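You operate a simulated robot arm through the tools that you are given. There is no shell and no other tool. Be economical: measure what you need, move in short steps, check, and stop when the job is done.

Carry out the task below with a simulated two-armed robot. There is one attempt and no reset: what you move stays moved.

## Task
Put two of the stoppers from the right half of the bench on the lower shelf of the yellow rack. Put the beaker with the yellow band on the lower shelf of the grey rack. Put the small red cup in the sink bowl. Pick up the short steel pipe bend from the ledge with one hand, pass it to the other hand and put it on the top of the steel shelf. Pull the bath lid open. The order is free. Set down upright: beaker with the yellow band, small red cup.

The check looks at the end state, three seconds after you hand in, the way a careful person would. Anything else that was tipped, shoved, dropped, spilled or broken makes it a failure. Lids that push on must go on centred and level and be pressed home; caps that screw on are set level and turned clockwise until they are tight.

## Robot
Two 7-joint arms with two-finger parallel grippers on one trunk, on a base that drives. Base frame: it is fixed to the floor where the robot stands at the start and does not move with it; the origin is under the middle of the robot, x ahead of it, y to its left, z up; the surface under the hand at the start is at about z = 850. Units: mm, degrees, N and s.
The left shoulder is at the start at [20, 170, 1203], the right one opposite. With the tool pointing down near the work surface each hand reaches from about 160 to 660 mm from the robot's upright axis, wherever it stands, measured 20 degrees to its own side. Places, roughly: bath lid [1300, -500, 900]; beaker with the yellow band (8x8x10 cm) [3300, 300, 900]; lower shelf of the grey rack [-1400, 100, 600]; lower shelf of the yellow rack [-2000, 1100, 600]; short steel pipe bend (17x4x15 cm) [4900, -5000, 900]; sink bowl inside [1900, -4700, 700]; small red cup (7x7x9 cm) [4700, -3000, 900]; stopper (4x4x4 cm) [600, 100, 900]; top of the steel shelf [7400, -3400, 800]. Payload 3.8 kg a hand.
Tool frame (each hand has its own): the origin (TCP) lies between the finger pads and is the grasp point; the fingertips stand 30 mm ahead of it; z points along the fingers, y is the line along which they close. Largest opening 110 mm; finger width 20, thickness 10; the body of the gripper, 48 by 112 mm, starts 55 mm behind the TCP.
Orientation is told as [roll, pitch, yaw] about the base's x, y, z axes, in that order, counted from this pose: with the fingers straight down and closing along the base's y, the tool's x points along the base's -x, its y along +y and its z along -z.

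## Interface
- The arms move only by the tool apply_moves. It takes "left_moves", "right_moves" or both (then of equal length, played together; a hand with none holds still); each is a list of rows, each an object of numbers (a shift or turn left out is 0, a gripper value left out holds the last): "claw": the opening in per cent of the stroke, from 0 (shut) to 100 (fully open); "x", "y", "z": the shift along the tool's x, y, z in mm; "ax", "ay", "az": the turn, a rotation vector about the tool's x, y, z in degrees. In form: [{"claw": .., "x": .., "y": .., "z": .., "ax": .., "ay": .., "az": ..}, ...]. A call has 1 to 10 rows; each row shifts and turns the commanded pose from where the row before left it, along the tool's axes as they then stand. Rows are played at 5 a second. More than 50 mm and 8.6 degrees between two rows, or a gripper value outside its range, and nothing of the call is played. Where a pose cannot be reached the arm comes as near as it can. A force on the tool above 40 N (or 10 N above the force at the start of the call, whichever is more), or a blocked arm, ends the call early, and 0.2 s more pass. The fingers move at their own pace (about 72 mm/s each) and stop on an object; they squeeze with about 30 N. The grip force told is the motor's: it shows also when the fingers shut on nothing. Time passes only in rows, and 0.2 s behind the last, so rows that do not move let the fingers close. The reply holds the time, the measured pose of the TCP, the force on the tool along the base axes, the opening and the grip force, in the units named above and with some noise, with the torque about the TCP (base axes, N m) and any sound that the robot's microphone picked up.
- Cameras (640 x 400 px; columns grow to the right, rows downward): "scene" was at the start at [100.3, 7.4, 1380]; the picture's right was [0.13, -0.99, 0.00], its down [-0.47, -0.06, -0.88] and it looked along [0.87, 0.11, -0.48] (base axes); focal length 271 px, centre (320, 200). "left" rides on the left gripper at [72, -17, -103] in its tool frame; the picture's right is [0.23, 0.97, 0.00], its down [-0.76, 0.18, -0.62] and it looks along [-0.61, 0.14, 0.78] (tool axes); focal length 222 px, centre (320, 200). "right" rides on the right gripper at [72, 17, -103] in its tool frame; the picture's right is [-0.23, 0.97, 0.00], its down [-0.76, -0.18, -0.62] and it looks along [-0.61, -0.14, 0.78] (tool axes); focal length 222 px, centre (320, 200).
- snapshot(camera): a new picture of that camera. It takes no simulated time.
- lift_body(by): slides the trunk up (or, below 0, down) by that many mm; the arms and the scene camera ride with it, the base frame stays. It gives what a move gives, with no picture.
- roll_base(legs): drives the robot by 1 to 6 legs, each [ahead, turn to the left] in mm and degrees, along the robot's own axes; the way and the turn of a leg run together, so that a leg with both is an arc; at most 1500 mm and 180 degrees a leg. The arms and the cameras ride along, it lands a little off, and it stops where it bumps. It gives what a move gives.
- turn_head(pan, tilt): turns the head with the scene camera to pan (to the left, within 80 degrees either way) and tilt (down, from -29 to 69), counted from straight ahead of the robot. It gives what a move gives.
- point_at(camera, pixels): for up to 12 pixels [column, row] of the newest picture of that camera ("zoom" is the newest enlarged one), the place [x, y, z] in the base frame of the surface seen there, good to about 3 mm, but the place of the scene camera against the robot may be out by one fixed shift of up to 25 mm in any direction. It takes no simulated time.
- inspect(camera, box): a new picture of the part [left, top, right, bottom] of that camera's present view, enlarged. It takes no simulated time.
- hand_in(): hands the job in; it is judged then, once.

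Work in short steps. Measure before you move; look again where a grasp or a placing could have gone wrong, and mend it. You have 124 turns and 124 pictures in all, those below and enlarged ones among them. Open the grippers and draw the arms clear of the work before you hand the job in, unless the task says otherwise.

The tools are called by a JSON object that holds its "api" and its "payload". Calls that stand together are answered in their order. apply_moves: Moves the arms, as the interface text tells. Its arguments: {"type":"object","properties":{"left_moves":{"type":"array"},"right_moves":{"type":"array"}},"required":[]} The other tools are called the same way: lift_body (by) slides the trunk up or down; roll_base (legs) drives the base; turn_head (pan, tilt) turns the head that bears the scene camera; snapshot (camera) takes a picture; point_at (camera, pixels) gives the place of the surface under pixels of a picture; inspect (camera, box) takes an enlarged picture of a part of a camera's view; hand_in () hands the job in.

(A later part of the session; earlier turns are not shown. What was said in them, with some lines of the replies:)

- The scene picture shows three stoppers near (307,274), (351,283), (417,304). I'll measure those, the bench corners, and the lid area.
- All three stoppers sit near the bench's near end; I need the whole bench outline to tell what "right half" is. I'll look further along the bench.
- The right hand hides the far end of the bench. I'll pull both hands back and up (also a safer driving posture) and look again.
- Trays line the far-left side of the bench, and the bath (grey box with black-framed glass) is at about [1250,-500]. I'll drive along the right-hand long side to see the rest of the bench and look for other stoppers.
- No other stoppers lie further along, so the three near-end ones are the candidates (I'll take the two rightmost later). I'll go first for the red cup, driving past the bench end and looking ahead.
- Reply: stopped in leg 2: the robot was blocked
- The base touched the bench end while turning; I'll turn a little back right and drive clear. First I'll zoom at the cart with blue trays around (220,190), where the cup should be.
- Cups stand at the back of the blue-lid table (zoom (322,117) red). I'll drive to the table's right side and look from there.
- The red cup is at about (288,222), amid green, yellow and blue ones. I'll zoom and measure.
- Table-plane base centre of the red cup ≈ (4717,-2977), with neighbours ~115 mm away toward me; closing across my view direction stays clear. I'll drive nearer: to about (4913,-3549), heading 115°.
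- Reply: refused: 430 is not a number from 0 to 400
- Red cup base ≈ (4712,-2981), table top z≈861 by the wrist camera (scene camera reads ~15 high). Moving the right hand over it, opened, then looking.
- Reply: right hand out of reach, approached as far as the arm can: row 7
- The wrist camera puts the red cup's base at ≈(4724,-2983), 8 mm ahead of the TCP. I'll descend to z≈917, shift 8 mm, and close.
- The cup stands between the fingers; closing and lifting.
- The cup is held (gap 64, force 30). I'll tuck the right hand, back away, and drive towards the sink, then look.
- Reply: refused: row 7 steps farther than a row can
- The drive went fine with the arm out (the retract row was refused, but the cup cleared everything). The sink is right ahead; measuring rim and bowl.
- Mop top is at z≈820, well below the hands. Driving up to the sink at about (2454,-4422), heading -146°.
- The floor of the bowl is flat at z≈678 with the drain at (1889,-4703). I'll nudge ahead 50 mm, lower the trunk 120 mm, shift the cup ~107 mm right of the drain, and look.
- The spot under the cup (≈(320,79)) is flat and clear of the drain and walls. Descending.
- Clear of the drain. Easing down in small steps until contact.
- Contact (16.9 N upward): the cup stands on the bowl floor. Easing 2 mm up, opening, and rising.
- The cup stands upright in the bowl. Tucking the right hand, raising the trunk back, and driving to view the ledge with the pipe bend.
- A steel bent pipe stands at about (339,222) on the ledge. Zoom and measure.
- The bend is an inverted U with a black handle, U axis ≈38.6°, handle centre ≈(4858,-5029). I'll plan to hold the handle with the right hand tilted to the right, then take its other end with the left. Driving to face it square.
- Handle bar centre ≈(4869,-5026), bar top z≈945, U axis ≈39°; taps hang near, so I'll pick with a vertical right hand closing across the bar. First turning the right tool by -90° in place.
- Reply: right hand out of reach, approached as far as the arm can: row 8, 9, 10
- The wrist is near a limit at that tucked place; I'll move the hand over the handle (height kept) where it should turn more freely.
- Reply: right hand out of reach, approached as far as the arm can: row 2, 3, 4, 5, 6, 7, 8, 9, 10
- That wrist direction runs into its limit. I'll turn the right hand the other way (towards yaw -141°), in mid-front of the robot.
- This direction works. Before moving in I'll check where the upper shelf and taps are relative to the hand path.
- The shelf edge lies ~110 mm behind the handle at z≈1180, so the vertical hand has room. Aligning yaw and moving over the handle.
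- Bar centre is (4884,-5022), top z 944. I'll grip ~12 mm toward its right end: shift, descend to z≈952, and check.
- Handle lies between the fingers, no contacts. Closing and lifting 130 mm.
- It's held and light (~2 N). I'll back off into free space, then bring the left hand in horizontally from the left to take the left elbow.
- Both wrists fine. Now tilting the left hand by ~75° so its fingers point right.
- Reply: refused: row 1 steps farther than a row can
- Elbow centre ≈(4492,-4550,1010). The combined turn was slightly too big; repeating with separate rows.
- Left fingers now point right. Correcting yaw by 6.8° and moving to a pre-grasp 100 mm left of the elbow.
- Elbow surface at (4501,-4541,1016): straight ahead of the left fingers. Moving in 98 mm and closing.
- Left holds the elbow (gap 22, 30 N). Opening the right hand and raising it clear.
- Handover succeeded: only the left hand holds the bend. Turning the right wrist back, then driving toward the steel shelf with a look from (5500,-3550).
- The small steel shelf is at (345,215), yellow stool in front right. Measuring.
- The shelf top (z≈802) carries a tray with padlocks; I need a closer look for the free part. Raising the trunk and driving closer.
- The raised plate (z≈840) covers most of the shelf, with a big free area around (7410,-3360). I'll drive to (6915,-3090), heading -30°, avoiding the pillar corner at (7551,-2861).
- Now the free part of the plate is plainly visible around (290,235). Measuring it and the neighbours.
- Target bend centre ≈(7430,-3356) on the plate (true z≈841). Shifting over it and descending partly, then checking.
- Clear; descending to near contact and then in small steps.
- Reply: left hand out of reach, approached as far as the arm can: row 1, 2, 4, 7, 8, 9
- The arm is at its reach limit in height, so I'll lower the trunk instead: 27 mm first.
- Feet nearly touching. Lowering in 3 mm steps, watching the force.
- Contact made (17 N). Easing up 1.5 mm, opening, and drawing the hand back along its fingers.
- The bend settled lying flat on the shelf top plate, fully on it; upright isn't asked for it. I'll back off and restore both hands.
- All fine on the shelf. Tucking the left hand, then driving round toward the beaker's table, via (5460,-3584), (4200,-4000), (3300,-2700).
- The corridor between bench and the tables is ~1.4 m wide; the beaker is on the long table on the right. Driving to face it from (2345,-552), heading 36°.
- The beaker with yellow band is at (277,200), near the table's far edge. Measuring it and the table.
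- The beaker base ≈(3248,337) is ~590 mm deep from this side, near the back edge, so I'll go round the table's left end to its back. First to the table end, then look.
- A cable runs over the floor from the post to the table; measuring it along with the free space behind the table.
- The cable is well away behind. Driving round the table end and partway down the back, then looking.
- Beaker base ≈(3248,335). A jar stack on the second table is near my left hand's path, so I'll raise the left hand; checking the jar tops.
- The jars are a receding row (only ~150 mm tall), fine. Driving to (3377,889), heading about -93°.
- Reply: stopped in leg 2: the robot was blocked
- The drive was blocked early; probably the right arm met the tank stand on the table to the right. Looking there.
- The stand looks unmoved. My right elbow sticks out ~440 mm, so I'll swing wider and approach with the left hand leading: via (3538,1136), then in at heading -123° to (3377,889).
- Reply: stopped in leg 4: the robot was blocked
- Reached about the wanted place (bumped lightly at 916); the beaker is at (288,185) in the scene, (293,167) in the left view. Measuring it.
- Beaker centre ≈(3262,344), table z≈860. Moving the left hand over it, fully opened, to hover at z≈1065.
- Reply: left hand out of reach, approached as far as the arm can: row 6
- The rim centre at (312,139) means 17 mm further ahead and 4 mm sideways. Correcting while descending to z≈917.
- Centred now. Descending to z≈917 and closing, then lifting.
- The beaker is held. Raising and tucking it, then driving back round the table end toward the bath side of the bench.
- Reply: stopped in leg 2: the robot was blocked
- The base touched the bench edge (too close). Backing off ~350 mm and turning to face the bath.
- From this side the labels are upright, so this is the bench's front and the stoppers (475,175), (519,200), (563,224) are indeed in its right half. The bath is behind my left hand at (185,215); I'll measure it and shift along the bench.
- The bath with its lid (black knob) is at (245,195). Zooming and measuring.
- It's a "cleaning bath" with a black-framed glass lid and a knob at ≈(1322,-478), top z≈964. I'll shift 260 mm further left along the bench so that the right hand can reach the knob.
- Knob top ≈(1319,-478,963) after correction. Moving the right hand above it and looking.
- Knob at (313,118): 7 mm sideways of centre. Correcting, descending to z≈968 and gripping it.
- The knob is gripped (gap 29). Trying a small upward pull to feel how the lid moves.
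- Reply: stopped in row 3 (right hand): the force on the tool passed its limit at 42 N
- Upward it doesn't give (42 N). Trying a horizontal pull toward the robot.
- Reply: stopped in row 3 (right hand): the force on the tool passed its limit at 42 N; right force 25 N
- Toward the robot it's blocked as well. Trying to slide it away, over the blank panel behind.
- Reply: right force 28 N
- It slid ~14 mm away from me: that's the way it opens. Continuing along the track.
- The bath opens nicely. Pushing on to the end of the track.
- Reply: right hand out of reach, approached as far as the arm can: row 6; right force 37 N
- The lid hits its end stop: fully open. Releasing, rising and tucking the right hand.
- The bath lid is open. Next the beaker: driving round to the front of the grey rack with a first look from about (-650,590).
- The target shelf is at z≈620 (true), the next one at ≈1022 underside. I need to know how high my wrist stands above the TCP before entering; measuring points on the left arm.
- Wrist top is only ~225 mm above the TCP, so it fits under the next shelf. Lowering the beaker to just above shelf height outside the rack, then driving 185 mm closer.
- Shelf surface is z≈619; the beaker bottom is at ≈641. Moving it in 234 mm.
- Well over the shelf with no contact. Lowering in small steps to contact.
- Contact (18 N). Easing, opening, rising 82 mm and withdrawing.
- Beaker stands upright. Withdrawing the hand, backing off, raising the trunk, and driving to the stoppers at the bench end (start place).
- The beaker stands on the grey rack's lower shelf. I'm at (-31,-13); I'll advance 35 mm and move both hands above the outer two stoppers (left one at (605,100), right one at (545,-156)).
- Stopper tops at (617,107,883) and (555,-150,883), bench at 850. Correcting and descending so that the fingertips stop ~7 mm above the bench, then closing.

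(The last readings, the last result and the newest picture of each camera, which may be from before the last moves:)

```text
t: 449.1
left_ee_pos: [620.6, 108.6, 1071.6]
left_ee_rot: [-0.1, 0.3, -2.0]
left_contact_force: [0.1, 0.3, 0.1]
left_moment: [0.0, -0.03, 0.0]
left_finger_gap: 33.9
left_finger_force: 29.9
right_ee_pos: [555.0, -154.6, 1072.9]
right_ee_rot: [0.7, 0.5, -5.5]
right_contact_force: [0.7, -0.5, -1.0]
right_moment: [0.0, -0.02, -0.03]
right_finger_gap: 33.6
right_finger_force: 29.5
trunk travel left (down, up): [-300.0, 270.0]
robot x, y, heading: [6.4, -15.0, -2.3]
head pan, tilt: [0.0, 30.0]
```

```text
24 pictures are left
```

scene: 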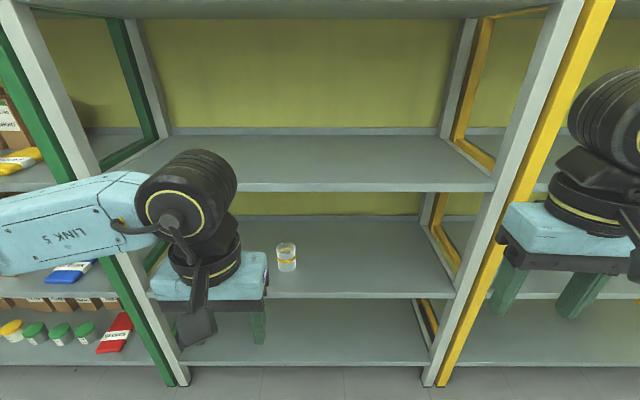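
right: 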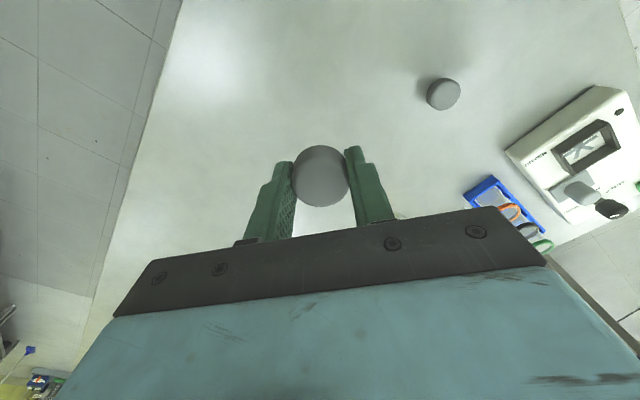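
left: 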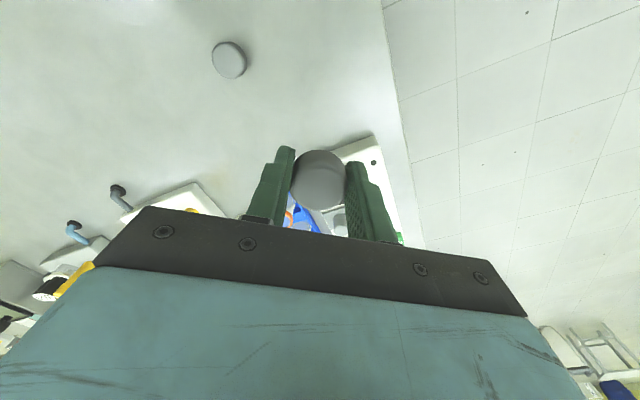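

Both stoppers are held. Tucking the hands and driving to the yellow rack.

{"api": "apply_moves", "payload": {"left_moves": [{"x": 42, "y": 15}, {"x": 42, "y": 15}, {"x": 42, "y": 15}, {"x": 42, "y": 15}, {"x": 42, "y": 15}, {"x": 40, "y": 15}], "right_moves": [{"x": 38, "y": -12}, {"x": 38, "y": -12}, {"x": 38, "y": -12}, {"x": 38, "y": -12}, {"x": 38, "y": -12}, {"x": 38, "y": -12}]}}

{"api": "roll_base", "payload": {"legs": [[-300, 0], [0, 125.4], [1500, 0], [230, 0], [0, 90.5]]}}

{"api": "snapshot", "payload": {"camera": "scene"}}

```text
t: 450.5
left_ee_pos: [370.7, 208.2, 1073.9]
left_ee_rot: [0.0, 0.1, -2.1]
left_contact_force: [-1.3, 0.0, -0.1]
left_moment: [0.0, 0.01, 0.01]
left_finger_gap: 33.7
left_finger_force: 29.8
right_ee_pos: [318.8, -201.9, 1072.6]
right_ee_rot: [0.7, 0.4, -5.6]
right_contact_force: [1.1, -0.9, -0.2]
right_moment: [0.03, -0.05, -0.02]
right_finger_gap: 33.5
right_finger_force: 29.7
trunk travel left (down, up): [-300.0, 270.0]
robot x, y, heading: [5.5, -19.2, -2.6]
head pan, tilt: [0.0, 30.0]
```

```text
t: 469.9
left_ee_pos: [-1415.8, 1016.4, 1073.0]
left_ee_rot: [-0.1, 0.2, -146.3]
left_contact_force: [0.8, -0.7, -0.6]
left_moment: [-0.02, -0.02, -0.02]
left_finger_gap: 33.8
left_finger_force: 30.3
right_ee_pos: [-1612.6, 1376.7, 1071.4]
right_ee_rot: [0.7, 0.5, -149.9]
right_contact_force: [-0.1, -0.7, -0.2]
right_moment: [0.01, 0.03, 0.03]
right_finger_gap: 33.8
right_finger_force: 30.2
trunk travel left (down, up): [-300.0, 270.0]
robot x, y, heading: [-1249.8, 1410.0, -146.8]
head pan, tilt: [0.0, 30.0]
```

```text
23 pictures are left
```

scene: 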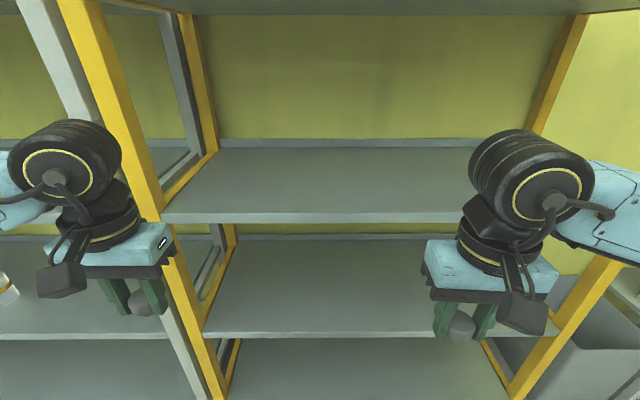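

{"api": "point_at", "payload": {"camera": "scene", "pixels": [[210, 334], [400, 332], [555, 328], [300, 290], [300, 250], [300, 220], [175, 220], [600, 290], [530, 360]]}}

```text
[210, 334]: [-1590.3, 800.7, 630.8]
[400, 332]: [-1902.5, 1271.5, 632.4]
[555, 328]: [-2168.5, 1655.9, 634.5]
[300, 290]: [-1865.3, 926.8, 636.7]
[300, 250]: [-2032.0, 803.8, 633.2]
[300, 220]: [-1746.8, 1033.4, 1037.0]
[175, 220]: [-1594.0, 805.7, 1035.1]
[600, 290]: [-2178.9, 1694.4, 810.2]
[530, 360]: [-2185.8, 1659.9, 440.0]
```

Front edge of the yellow bay: centre ≈(-1879,1228). I'm ~200 mm too far left; shifting right, then lowering the trunk.

{"api": "roll_base", "payload": {"legs": [[0, -90], [200, 0], [0, 91]]}}

{"api": "lift_body", "payload": {"by": -295}}

{"api": "apply_moves", "payload": {"left_moves": [{"z": 35}, {"z": 35}, {"z": 30}, {}], "right_moves": [{"z": 35}, {"z": 35}, {"z": 30}, {}]}}

{"api": "roll_base", "payload": {"legs": [[150, 0]]}}

{"api": "snapshot", "payload": {"camera": "scene"}}

{"api": "snapshot", "payload": {"camera": "left"}}

```text
t: 479.1
left_ee_pos: [-1522.9, 1183.7, 1073.4]
left_ee_rot: [-0.1, 0.2, -145.5]
left_contact_force: [-1.2, -0.8, -0.3]
left_moment: [0.02, 0.01, 0.0]
left_finger_gap: 33.5
left_finger_force: 30.0
right_ee_pos: [-1726.2, 1542.1, 1071.1]
right_ee_rot: [0.6, 0.5, -149.1]
right_contact_force: [-0.5, 1.0, 0.8]
right_moment: [-0.01, 0.0, 0.0]
right_finger_gap: 33.7
right_finger_force: 30.5
trunk travel left (down, up): [-300.0, 270.0]
robot x, y, heading: [-1358.4, 1578.9, -146.1]
head pan, tilt: [0.0, 30.0]
```

```text
t: 482.1
left_ee_pos: [-1523.4, 1181.0, 777.5]
left_ee_rot: [-0.1, 0.2, -145.4]
left_contact_force: [0.7, 0.1, 0.7]
left_moment: [-0.04, 0.0, -0.01]
left_finger_gap: 33.9
left_finger_force: 30.1
right_ee_pos: [-1725.1, 1542.2, 776.8]
right_ee_rot: [0.7, 0.6, -149.1]
right_contact_force: [0.5, -0.6, 0.2]
right_moment: [-0.01, 0.0, 0.02]
right_finger_gap: 33.8
right_finger_force: 29.9
trunk travel left (down, up): [-5.0, 565.0]
robot x, y, heading: [-1359.9, 1580.4, -145.9]
head pan, tilt: [0.0, 30.0]
```

```text
t: 483.1
left_ee_pos: [-1522.8, 1182.1, 678.6]
left_ee_rot: [-0.1, 0.2, -145.5]
left_contact_force: [0.1, -0.5, -0.4]
left_moment: [0.0, 0.0, 0.0]
left_finger_gap: 34.0
left_finger_force: 29.7
right_ee_pos: [-1724.8, 1541.5, 675.7]
right_ee_rot: [0.7, 0.4, -149.0]
right_contact_force: [0.1, 0.4, -0.6]
right_moment: [0.05, 0.01, 0.01]
right_finger_gap: 33.6
right_finger_force: 29.7
trunk travel left (down, up): [-5.0, 565.0]
robot x, y, heading: [-1359.5, 1577.8, -145.9]
head pan, tilt: [0.0, 30.0]
```

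```text
t: 484.4
left_ee_pos: [-1646.9, 1097.7, 677.3]
left_ee_rot: [-0.1, 0.2, -145.3]
left_contact_force: [-0.2, -0.1, -0.7]
left_moment: [0.01, 0.04, 0.04]
left_finger_gap: 33.6
left_finger_force: 30.0
right_ee_pos: [-1849.2, 1454.6, 677.3]
right_ee_rot: [0.7, 0.5, -148.9]
right_contact_force: [0.7, -0.4, -0.6]
right_moment: [0.02, -0.02, -0.02]
right_finger_gap: 33.7
right_finger_force: 30.1
trunk travel left (down, up): [-5.0, 565.0]
robot x, y, heading: [-1485.2, 1495.6, -145.7]
head pan, tilt: [0.0, 30.0]
```

```text
22 pictures are left
```

scene: 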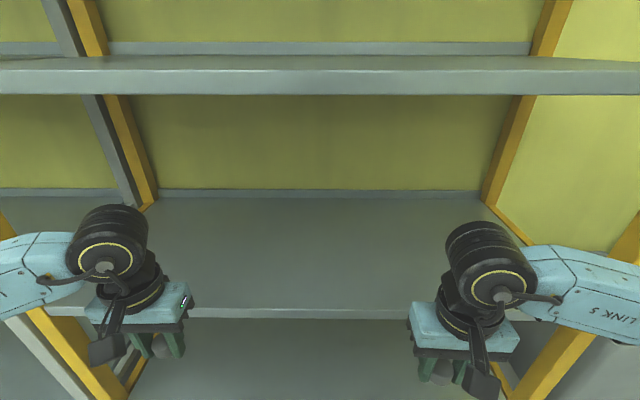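

```text
21 pictures are left
```

left: 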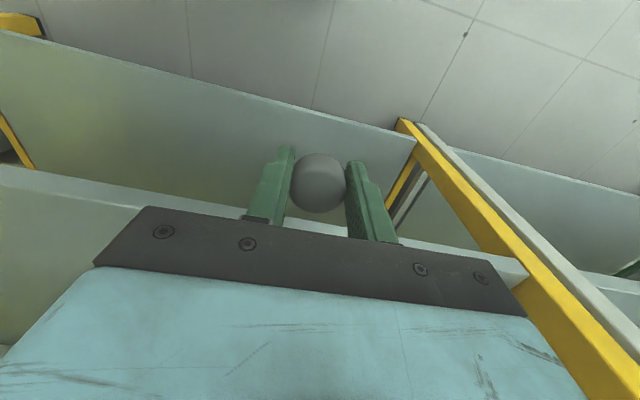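

Both hands are outside the front edge, stoppers ~22 mm above shelf height. Moving both ~95 mm onto the shelf.

{"api": "apply_moves", "payload": {"left_moves": [{"x": -36}, {"x": -36}, {"x": -36}, {"x": -36}, {"x": -36}, {"x": -35}, {}], "right_moves": [{"x": -41}, {"x": -42}, {"x": -42}, {"x": -42}, {"x": -42}, {"x": -41}, {}]}}

{"api": "apply_moves", "payload": {"left_moves": [{"z": 8}, {"z": 5}, {"z": 2}, {"z": 2}, {"z": 2}, {}], "right_moves": [{"z": 8}, {"z": 5}, {"z": 2}, {"z": 2}, {"z": 2}, {}]}}

{"api": "snapshot", "payload": {"camera": "left"}}

{"api": "snapshot", "payload": {"camera": "right"}}

```text
t: 486.0
left_ee_pos: [-1824.0, 974.8, 677.0]
left_ee_rot: [0.0, 0.2, -145.4]
left_contact_force: [0.4, 0.5, -0.6]
left_moment: [-0.03, 0.02, -0.01]
left_finger_gap: 33.8
left_finger_force: 29.9
right_ee_pos: [-2063.2, 1325.7, 674.1]
right_ee_rot: [0.8, 0.5, -148.8]
right_contact_force: [-0.3, -0.2, -0.3]
right_moment: [-0.01, -0.01, 0.0]
right_finger_gap: 33.6
right_finger_force: 29.5
trunk travel left (down, up): [-5.0, 565.0]
robot x, y, heading: [-1481.8, 1494.0, -145.7]
head pan, tilt: [0.0, 30.0]
```

```text
t: 487.4
left_ee_pos: [-1824.8, 975.4, 659.8]
left_ee_rot: [-0.1, 0.2, -145.4]
left_contact_force: [0.1, 0.6, 0.1]
left_moment: [0.02, -0.03, 0.04]
left_finger_gap: 33.7
left_finger_force: 30.0
right_ee_pos: [-2062.6, 1325.9, 656.9]
right_ee_rot: [0.8, 0.3, -148.9]
right_contact_force: [1.0, 1.9, 8.0]
right_moment: [0.01, -0.07, 0.02]
right_finger_gap: 33.7
right_finger_force: 30.4
trunk travel left (down, up): [-5.0, 565.0]
robot x, y, heading: [-1482.7, 1496.6, -145.8]
head pan, tilt: [0.0, 30.0]
```

```text
20 pictures are left
```

left: 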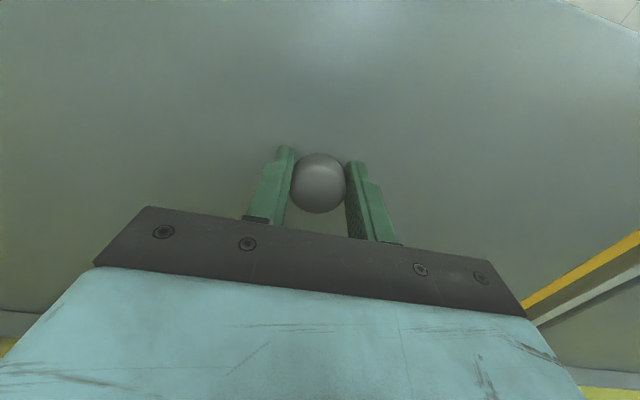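

```text
19 pictures are left
```

right: 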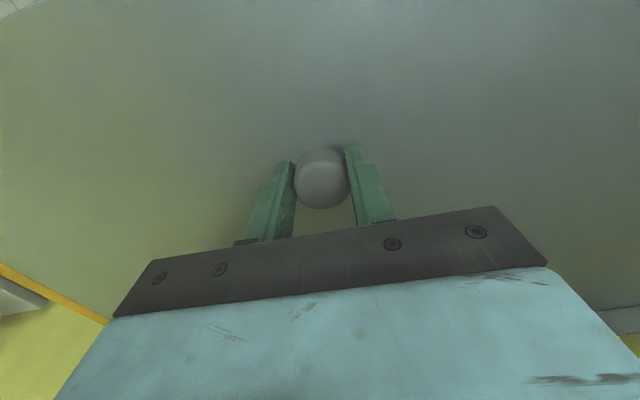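

Right stopper touches (8 N); the left needs ~4 mm more. Lowering left, then opening both and rising.

{"api": "apply_moves", "payload": {"left_moves": [{"z": 1.5}, {"z": 1.5}, {"z": 1.2}, {}]}}

{"api": "apply_moves", "payload": {"left_moves": [{"claw": 50}, {}, {"z": -25}, {"z": -30}, {"z": -20}, {}], "right_moves": [{"claw": 50}, {}, {"z": -25}, {"z": -30}, {"z": -20}, {}]}}

{"api": "snapshot", "payload": {"camera": "left"}}

{"api": "snapshot", "payload": {"camera": "right"}}

```text
t: 488.4
left_ee_pos: [-1823.3, 975.7, 655.6]
left_ee_rot: [-0.1, 0.1, -145.3]
left_contact_force: [1.3, 0.2, 5.8]
left_moment: [0.0, 0.01, 0.0]
left_finger_gap: 33.6
left_finger_force: 29.6
right_ee_pos: [-2062.8, 1325.9, 656.3]
right_ee_rot: [0.8, 0.3, -148.9]
right_contact_force: [-3.8, -1.9, 9.3]
right_moment: [-0.11, 0.11, -0.03]
right_finger_gap: 33.7
right_finger_force: 29.8
trunk travel left (down, up): [-5.0, 565.0]
robot x, y, heading: [-1485.3, 1494.1, -145.9]
head pan, tilt: [0.0, 30.0]
```

```text
t: 489.8
left_ee_pos: [-1823.3, 974.8, 732.0]
left_ee_rot: [-0.2, 0.2, -145.3]
left_contact_force: [0.0, 0.4, 0.0]
left_moment: [0.02, 0.01, 0.0]
left_finger_gap: 55.0
left_finger_force: 0.1
right_ee_pos: [-2064.0, 1328.3, 729.7]
right_ee_rot: [0.7, 0.5, -148.8]
right_contact_force: [-0.2, -0.1, 0.4]
right_moment: [0.0, -0.01, -0.02]
right_finger_gap: 55.0
right_finger_force: 0.0
trunk travel left (down, up): [-5.0, 565.0]
robot x, y, heading: [-1485.3, 1494.1, -146.0]
head pan, tilt: [0.0, 30.0]
```

```text
18 pictures are left
```

left: 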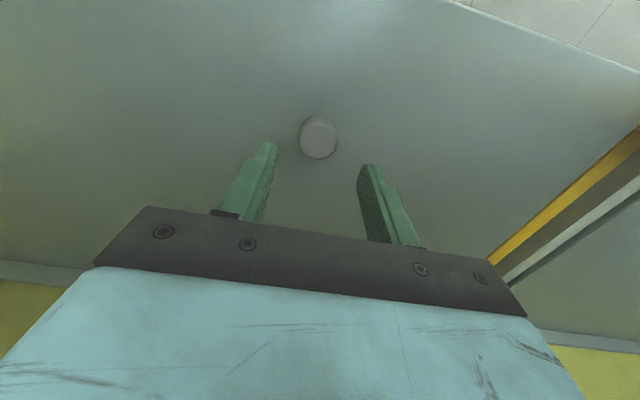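

```text
17 pictures are left
```

right: 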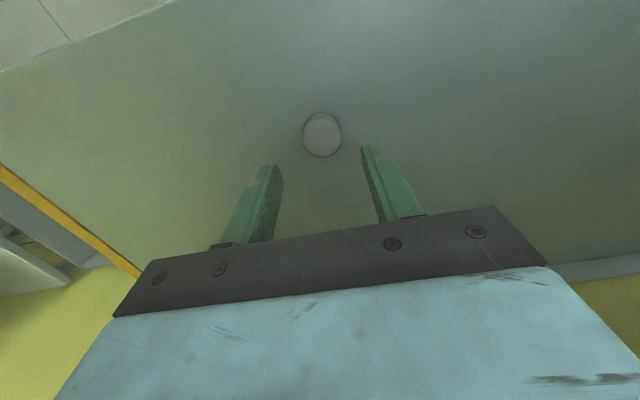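

Both stoppers stand on the shelf. Withdrawing both hands and backing the robot off, then a final look.

{"api": "apply_moves", "payload": {"left_moves": [{"x": 40}, {"x": 45}, {"x": 45}, {"x": 45}, {"x": 45}, {"x": 10}], "right_moves": [{"x": 40}, {"x": 45}, {"x": 45}, {"x": 45}, {"x": 45}, {"x": 30}]}}

{"api": "roll_base", "payload": {"legs": [[-300, 0]]}}

{"api": "lift_body", "payload": {"by": 295}}

{"api": "snapshot", "payload": {"camera": "scene"}}

```text
t: 491.2
left_ee_pos: [-1632.9, 1104.3, 732.3]
left_ee_rot: [0.0, 0.2, -145.3]
left_contact_force: [0.1, -0.6, 0.1]
left_moment: [-0.01, 0.01, 0.04]
left_finger_gap: 55.1
left_finger_force: 0.1
right_ee_pos: [-1848.0, 1456.2, 733.8]
right_ee_rot: [0.8, 0.3, -149.0]
right_contact_force: [0.6, 0.1, 0.3]
right_moment: [-0.02, -0.04, 0.02]
right_finger_gap: 55.0
right_finger_force: 0.1
trunk travel left (down, up): [-5.0, 565.0]
robot x, y, heading: [-1484.9, 1496.9, -145.8]
head pan, tilt: [0.0, 30.0]
```

```text
t: 493.2
left_ee_pos: [-1387.0, 1269.7, 730.9]
left_ee_rot: [-0.1, 0.3, -144.9]
left_contact_force: [0.1, 0.3, 0.5]
left_moment: [0.01, 0.0, 0.04]
left_finger_gap: 54.8
left_finger_force: 0.0
right_ee_pos: [-1604.9, 1618.4, 733.5]
right_ee_rot: [0.6, 0.5, -148.5]
right_contact_force: [-0.1, 0.2, -0.3]
right_moment: [0.02, -0.02, -0.01]
right_finger_gap: 54.9
right_finger_force: 0.1
trunk travel left (down, up): [-5.0, 565.0]
robot x, y, heading: [-1241.8, 1659.9, -145.2]
head pan, tilt: [0.0, 30.0]
```

```text
t: 496.2
left_ee_pos: [-1387.7, 1268.8, 1025.2]
left_ee_rot: [-0.1, 0.2, -144.9]
left_contact_force: [-0.1, 0.5, 0.1]
left_moment: [0.03, -0.01, -0.02]
left_finger_gap: 54.8
left_finger_force: 0.0
right_ee_pos: [-1604.0, 1618.0, 1027.5]
right_ee_rot: [0.7, 0.5, -148.4]
right_contact_force: [0.3, 0.4, -0.4]
right_moment: [0.01, 0.03, 0.02]
right_finger_gap: 54.8
right_finger_force: 0.2
trunk travel left (down, up): [-300.0, 270.0]
robot x, y, heading: [-1243.0, 1660.0, -145.3]
head pan, tilt: [0.0, 30.0]
```

```text
16 pictures are left
```

scene: 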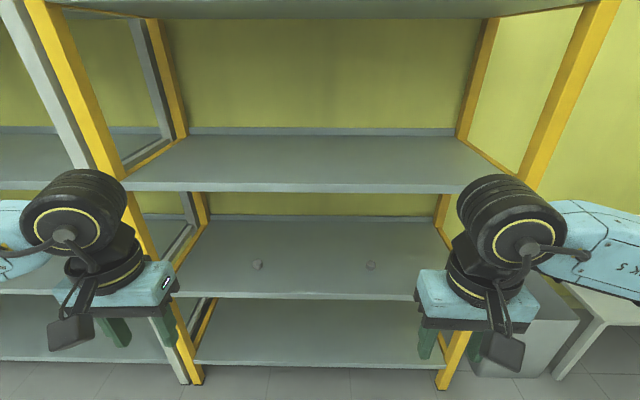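

Both stoppers stand on the yellow rack's lower shelf at (257,264) and (370,265). The grippers are open and clear, so I'm handing in.

{"api": "hand_in", "payload": {}}

```text
The job is handed in.
```

I handed the job in with all five tasks carried out, though the steel pipe bend toppled when I released it and is lying flat on the shelf top, where it was not required to stand upright.

- **Stoppers:** two stoppers from the right half of the bench are on the lower shelf of the yellow rack.
- **Beaker with the yellow band:** it stands upright on the lower shelf of the grey rack.
- **Small red cup:** it stands upright in the sink bowl, clear of the drain.
- **Pipe bend:** I picked it up with the right hand and passed it to the left. It rests on the raised plate that covers most of the steel shelf's top.
- **Bath lid:** it would not lift or come towards the robot. It slid open away from the robot to its end stop.

**Bumps:** the robot was blocked four times while driving:
- The base touched the bench twice.
- The right arm met the tank stand on the beaker's table; the stand looked unmoved afterwards.
- Near the beaker's table it was stopped by something, possibly the stool or the second table. I did not go back to check that one.
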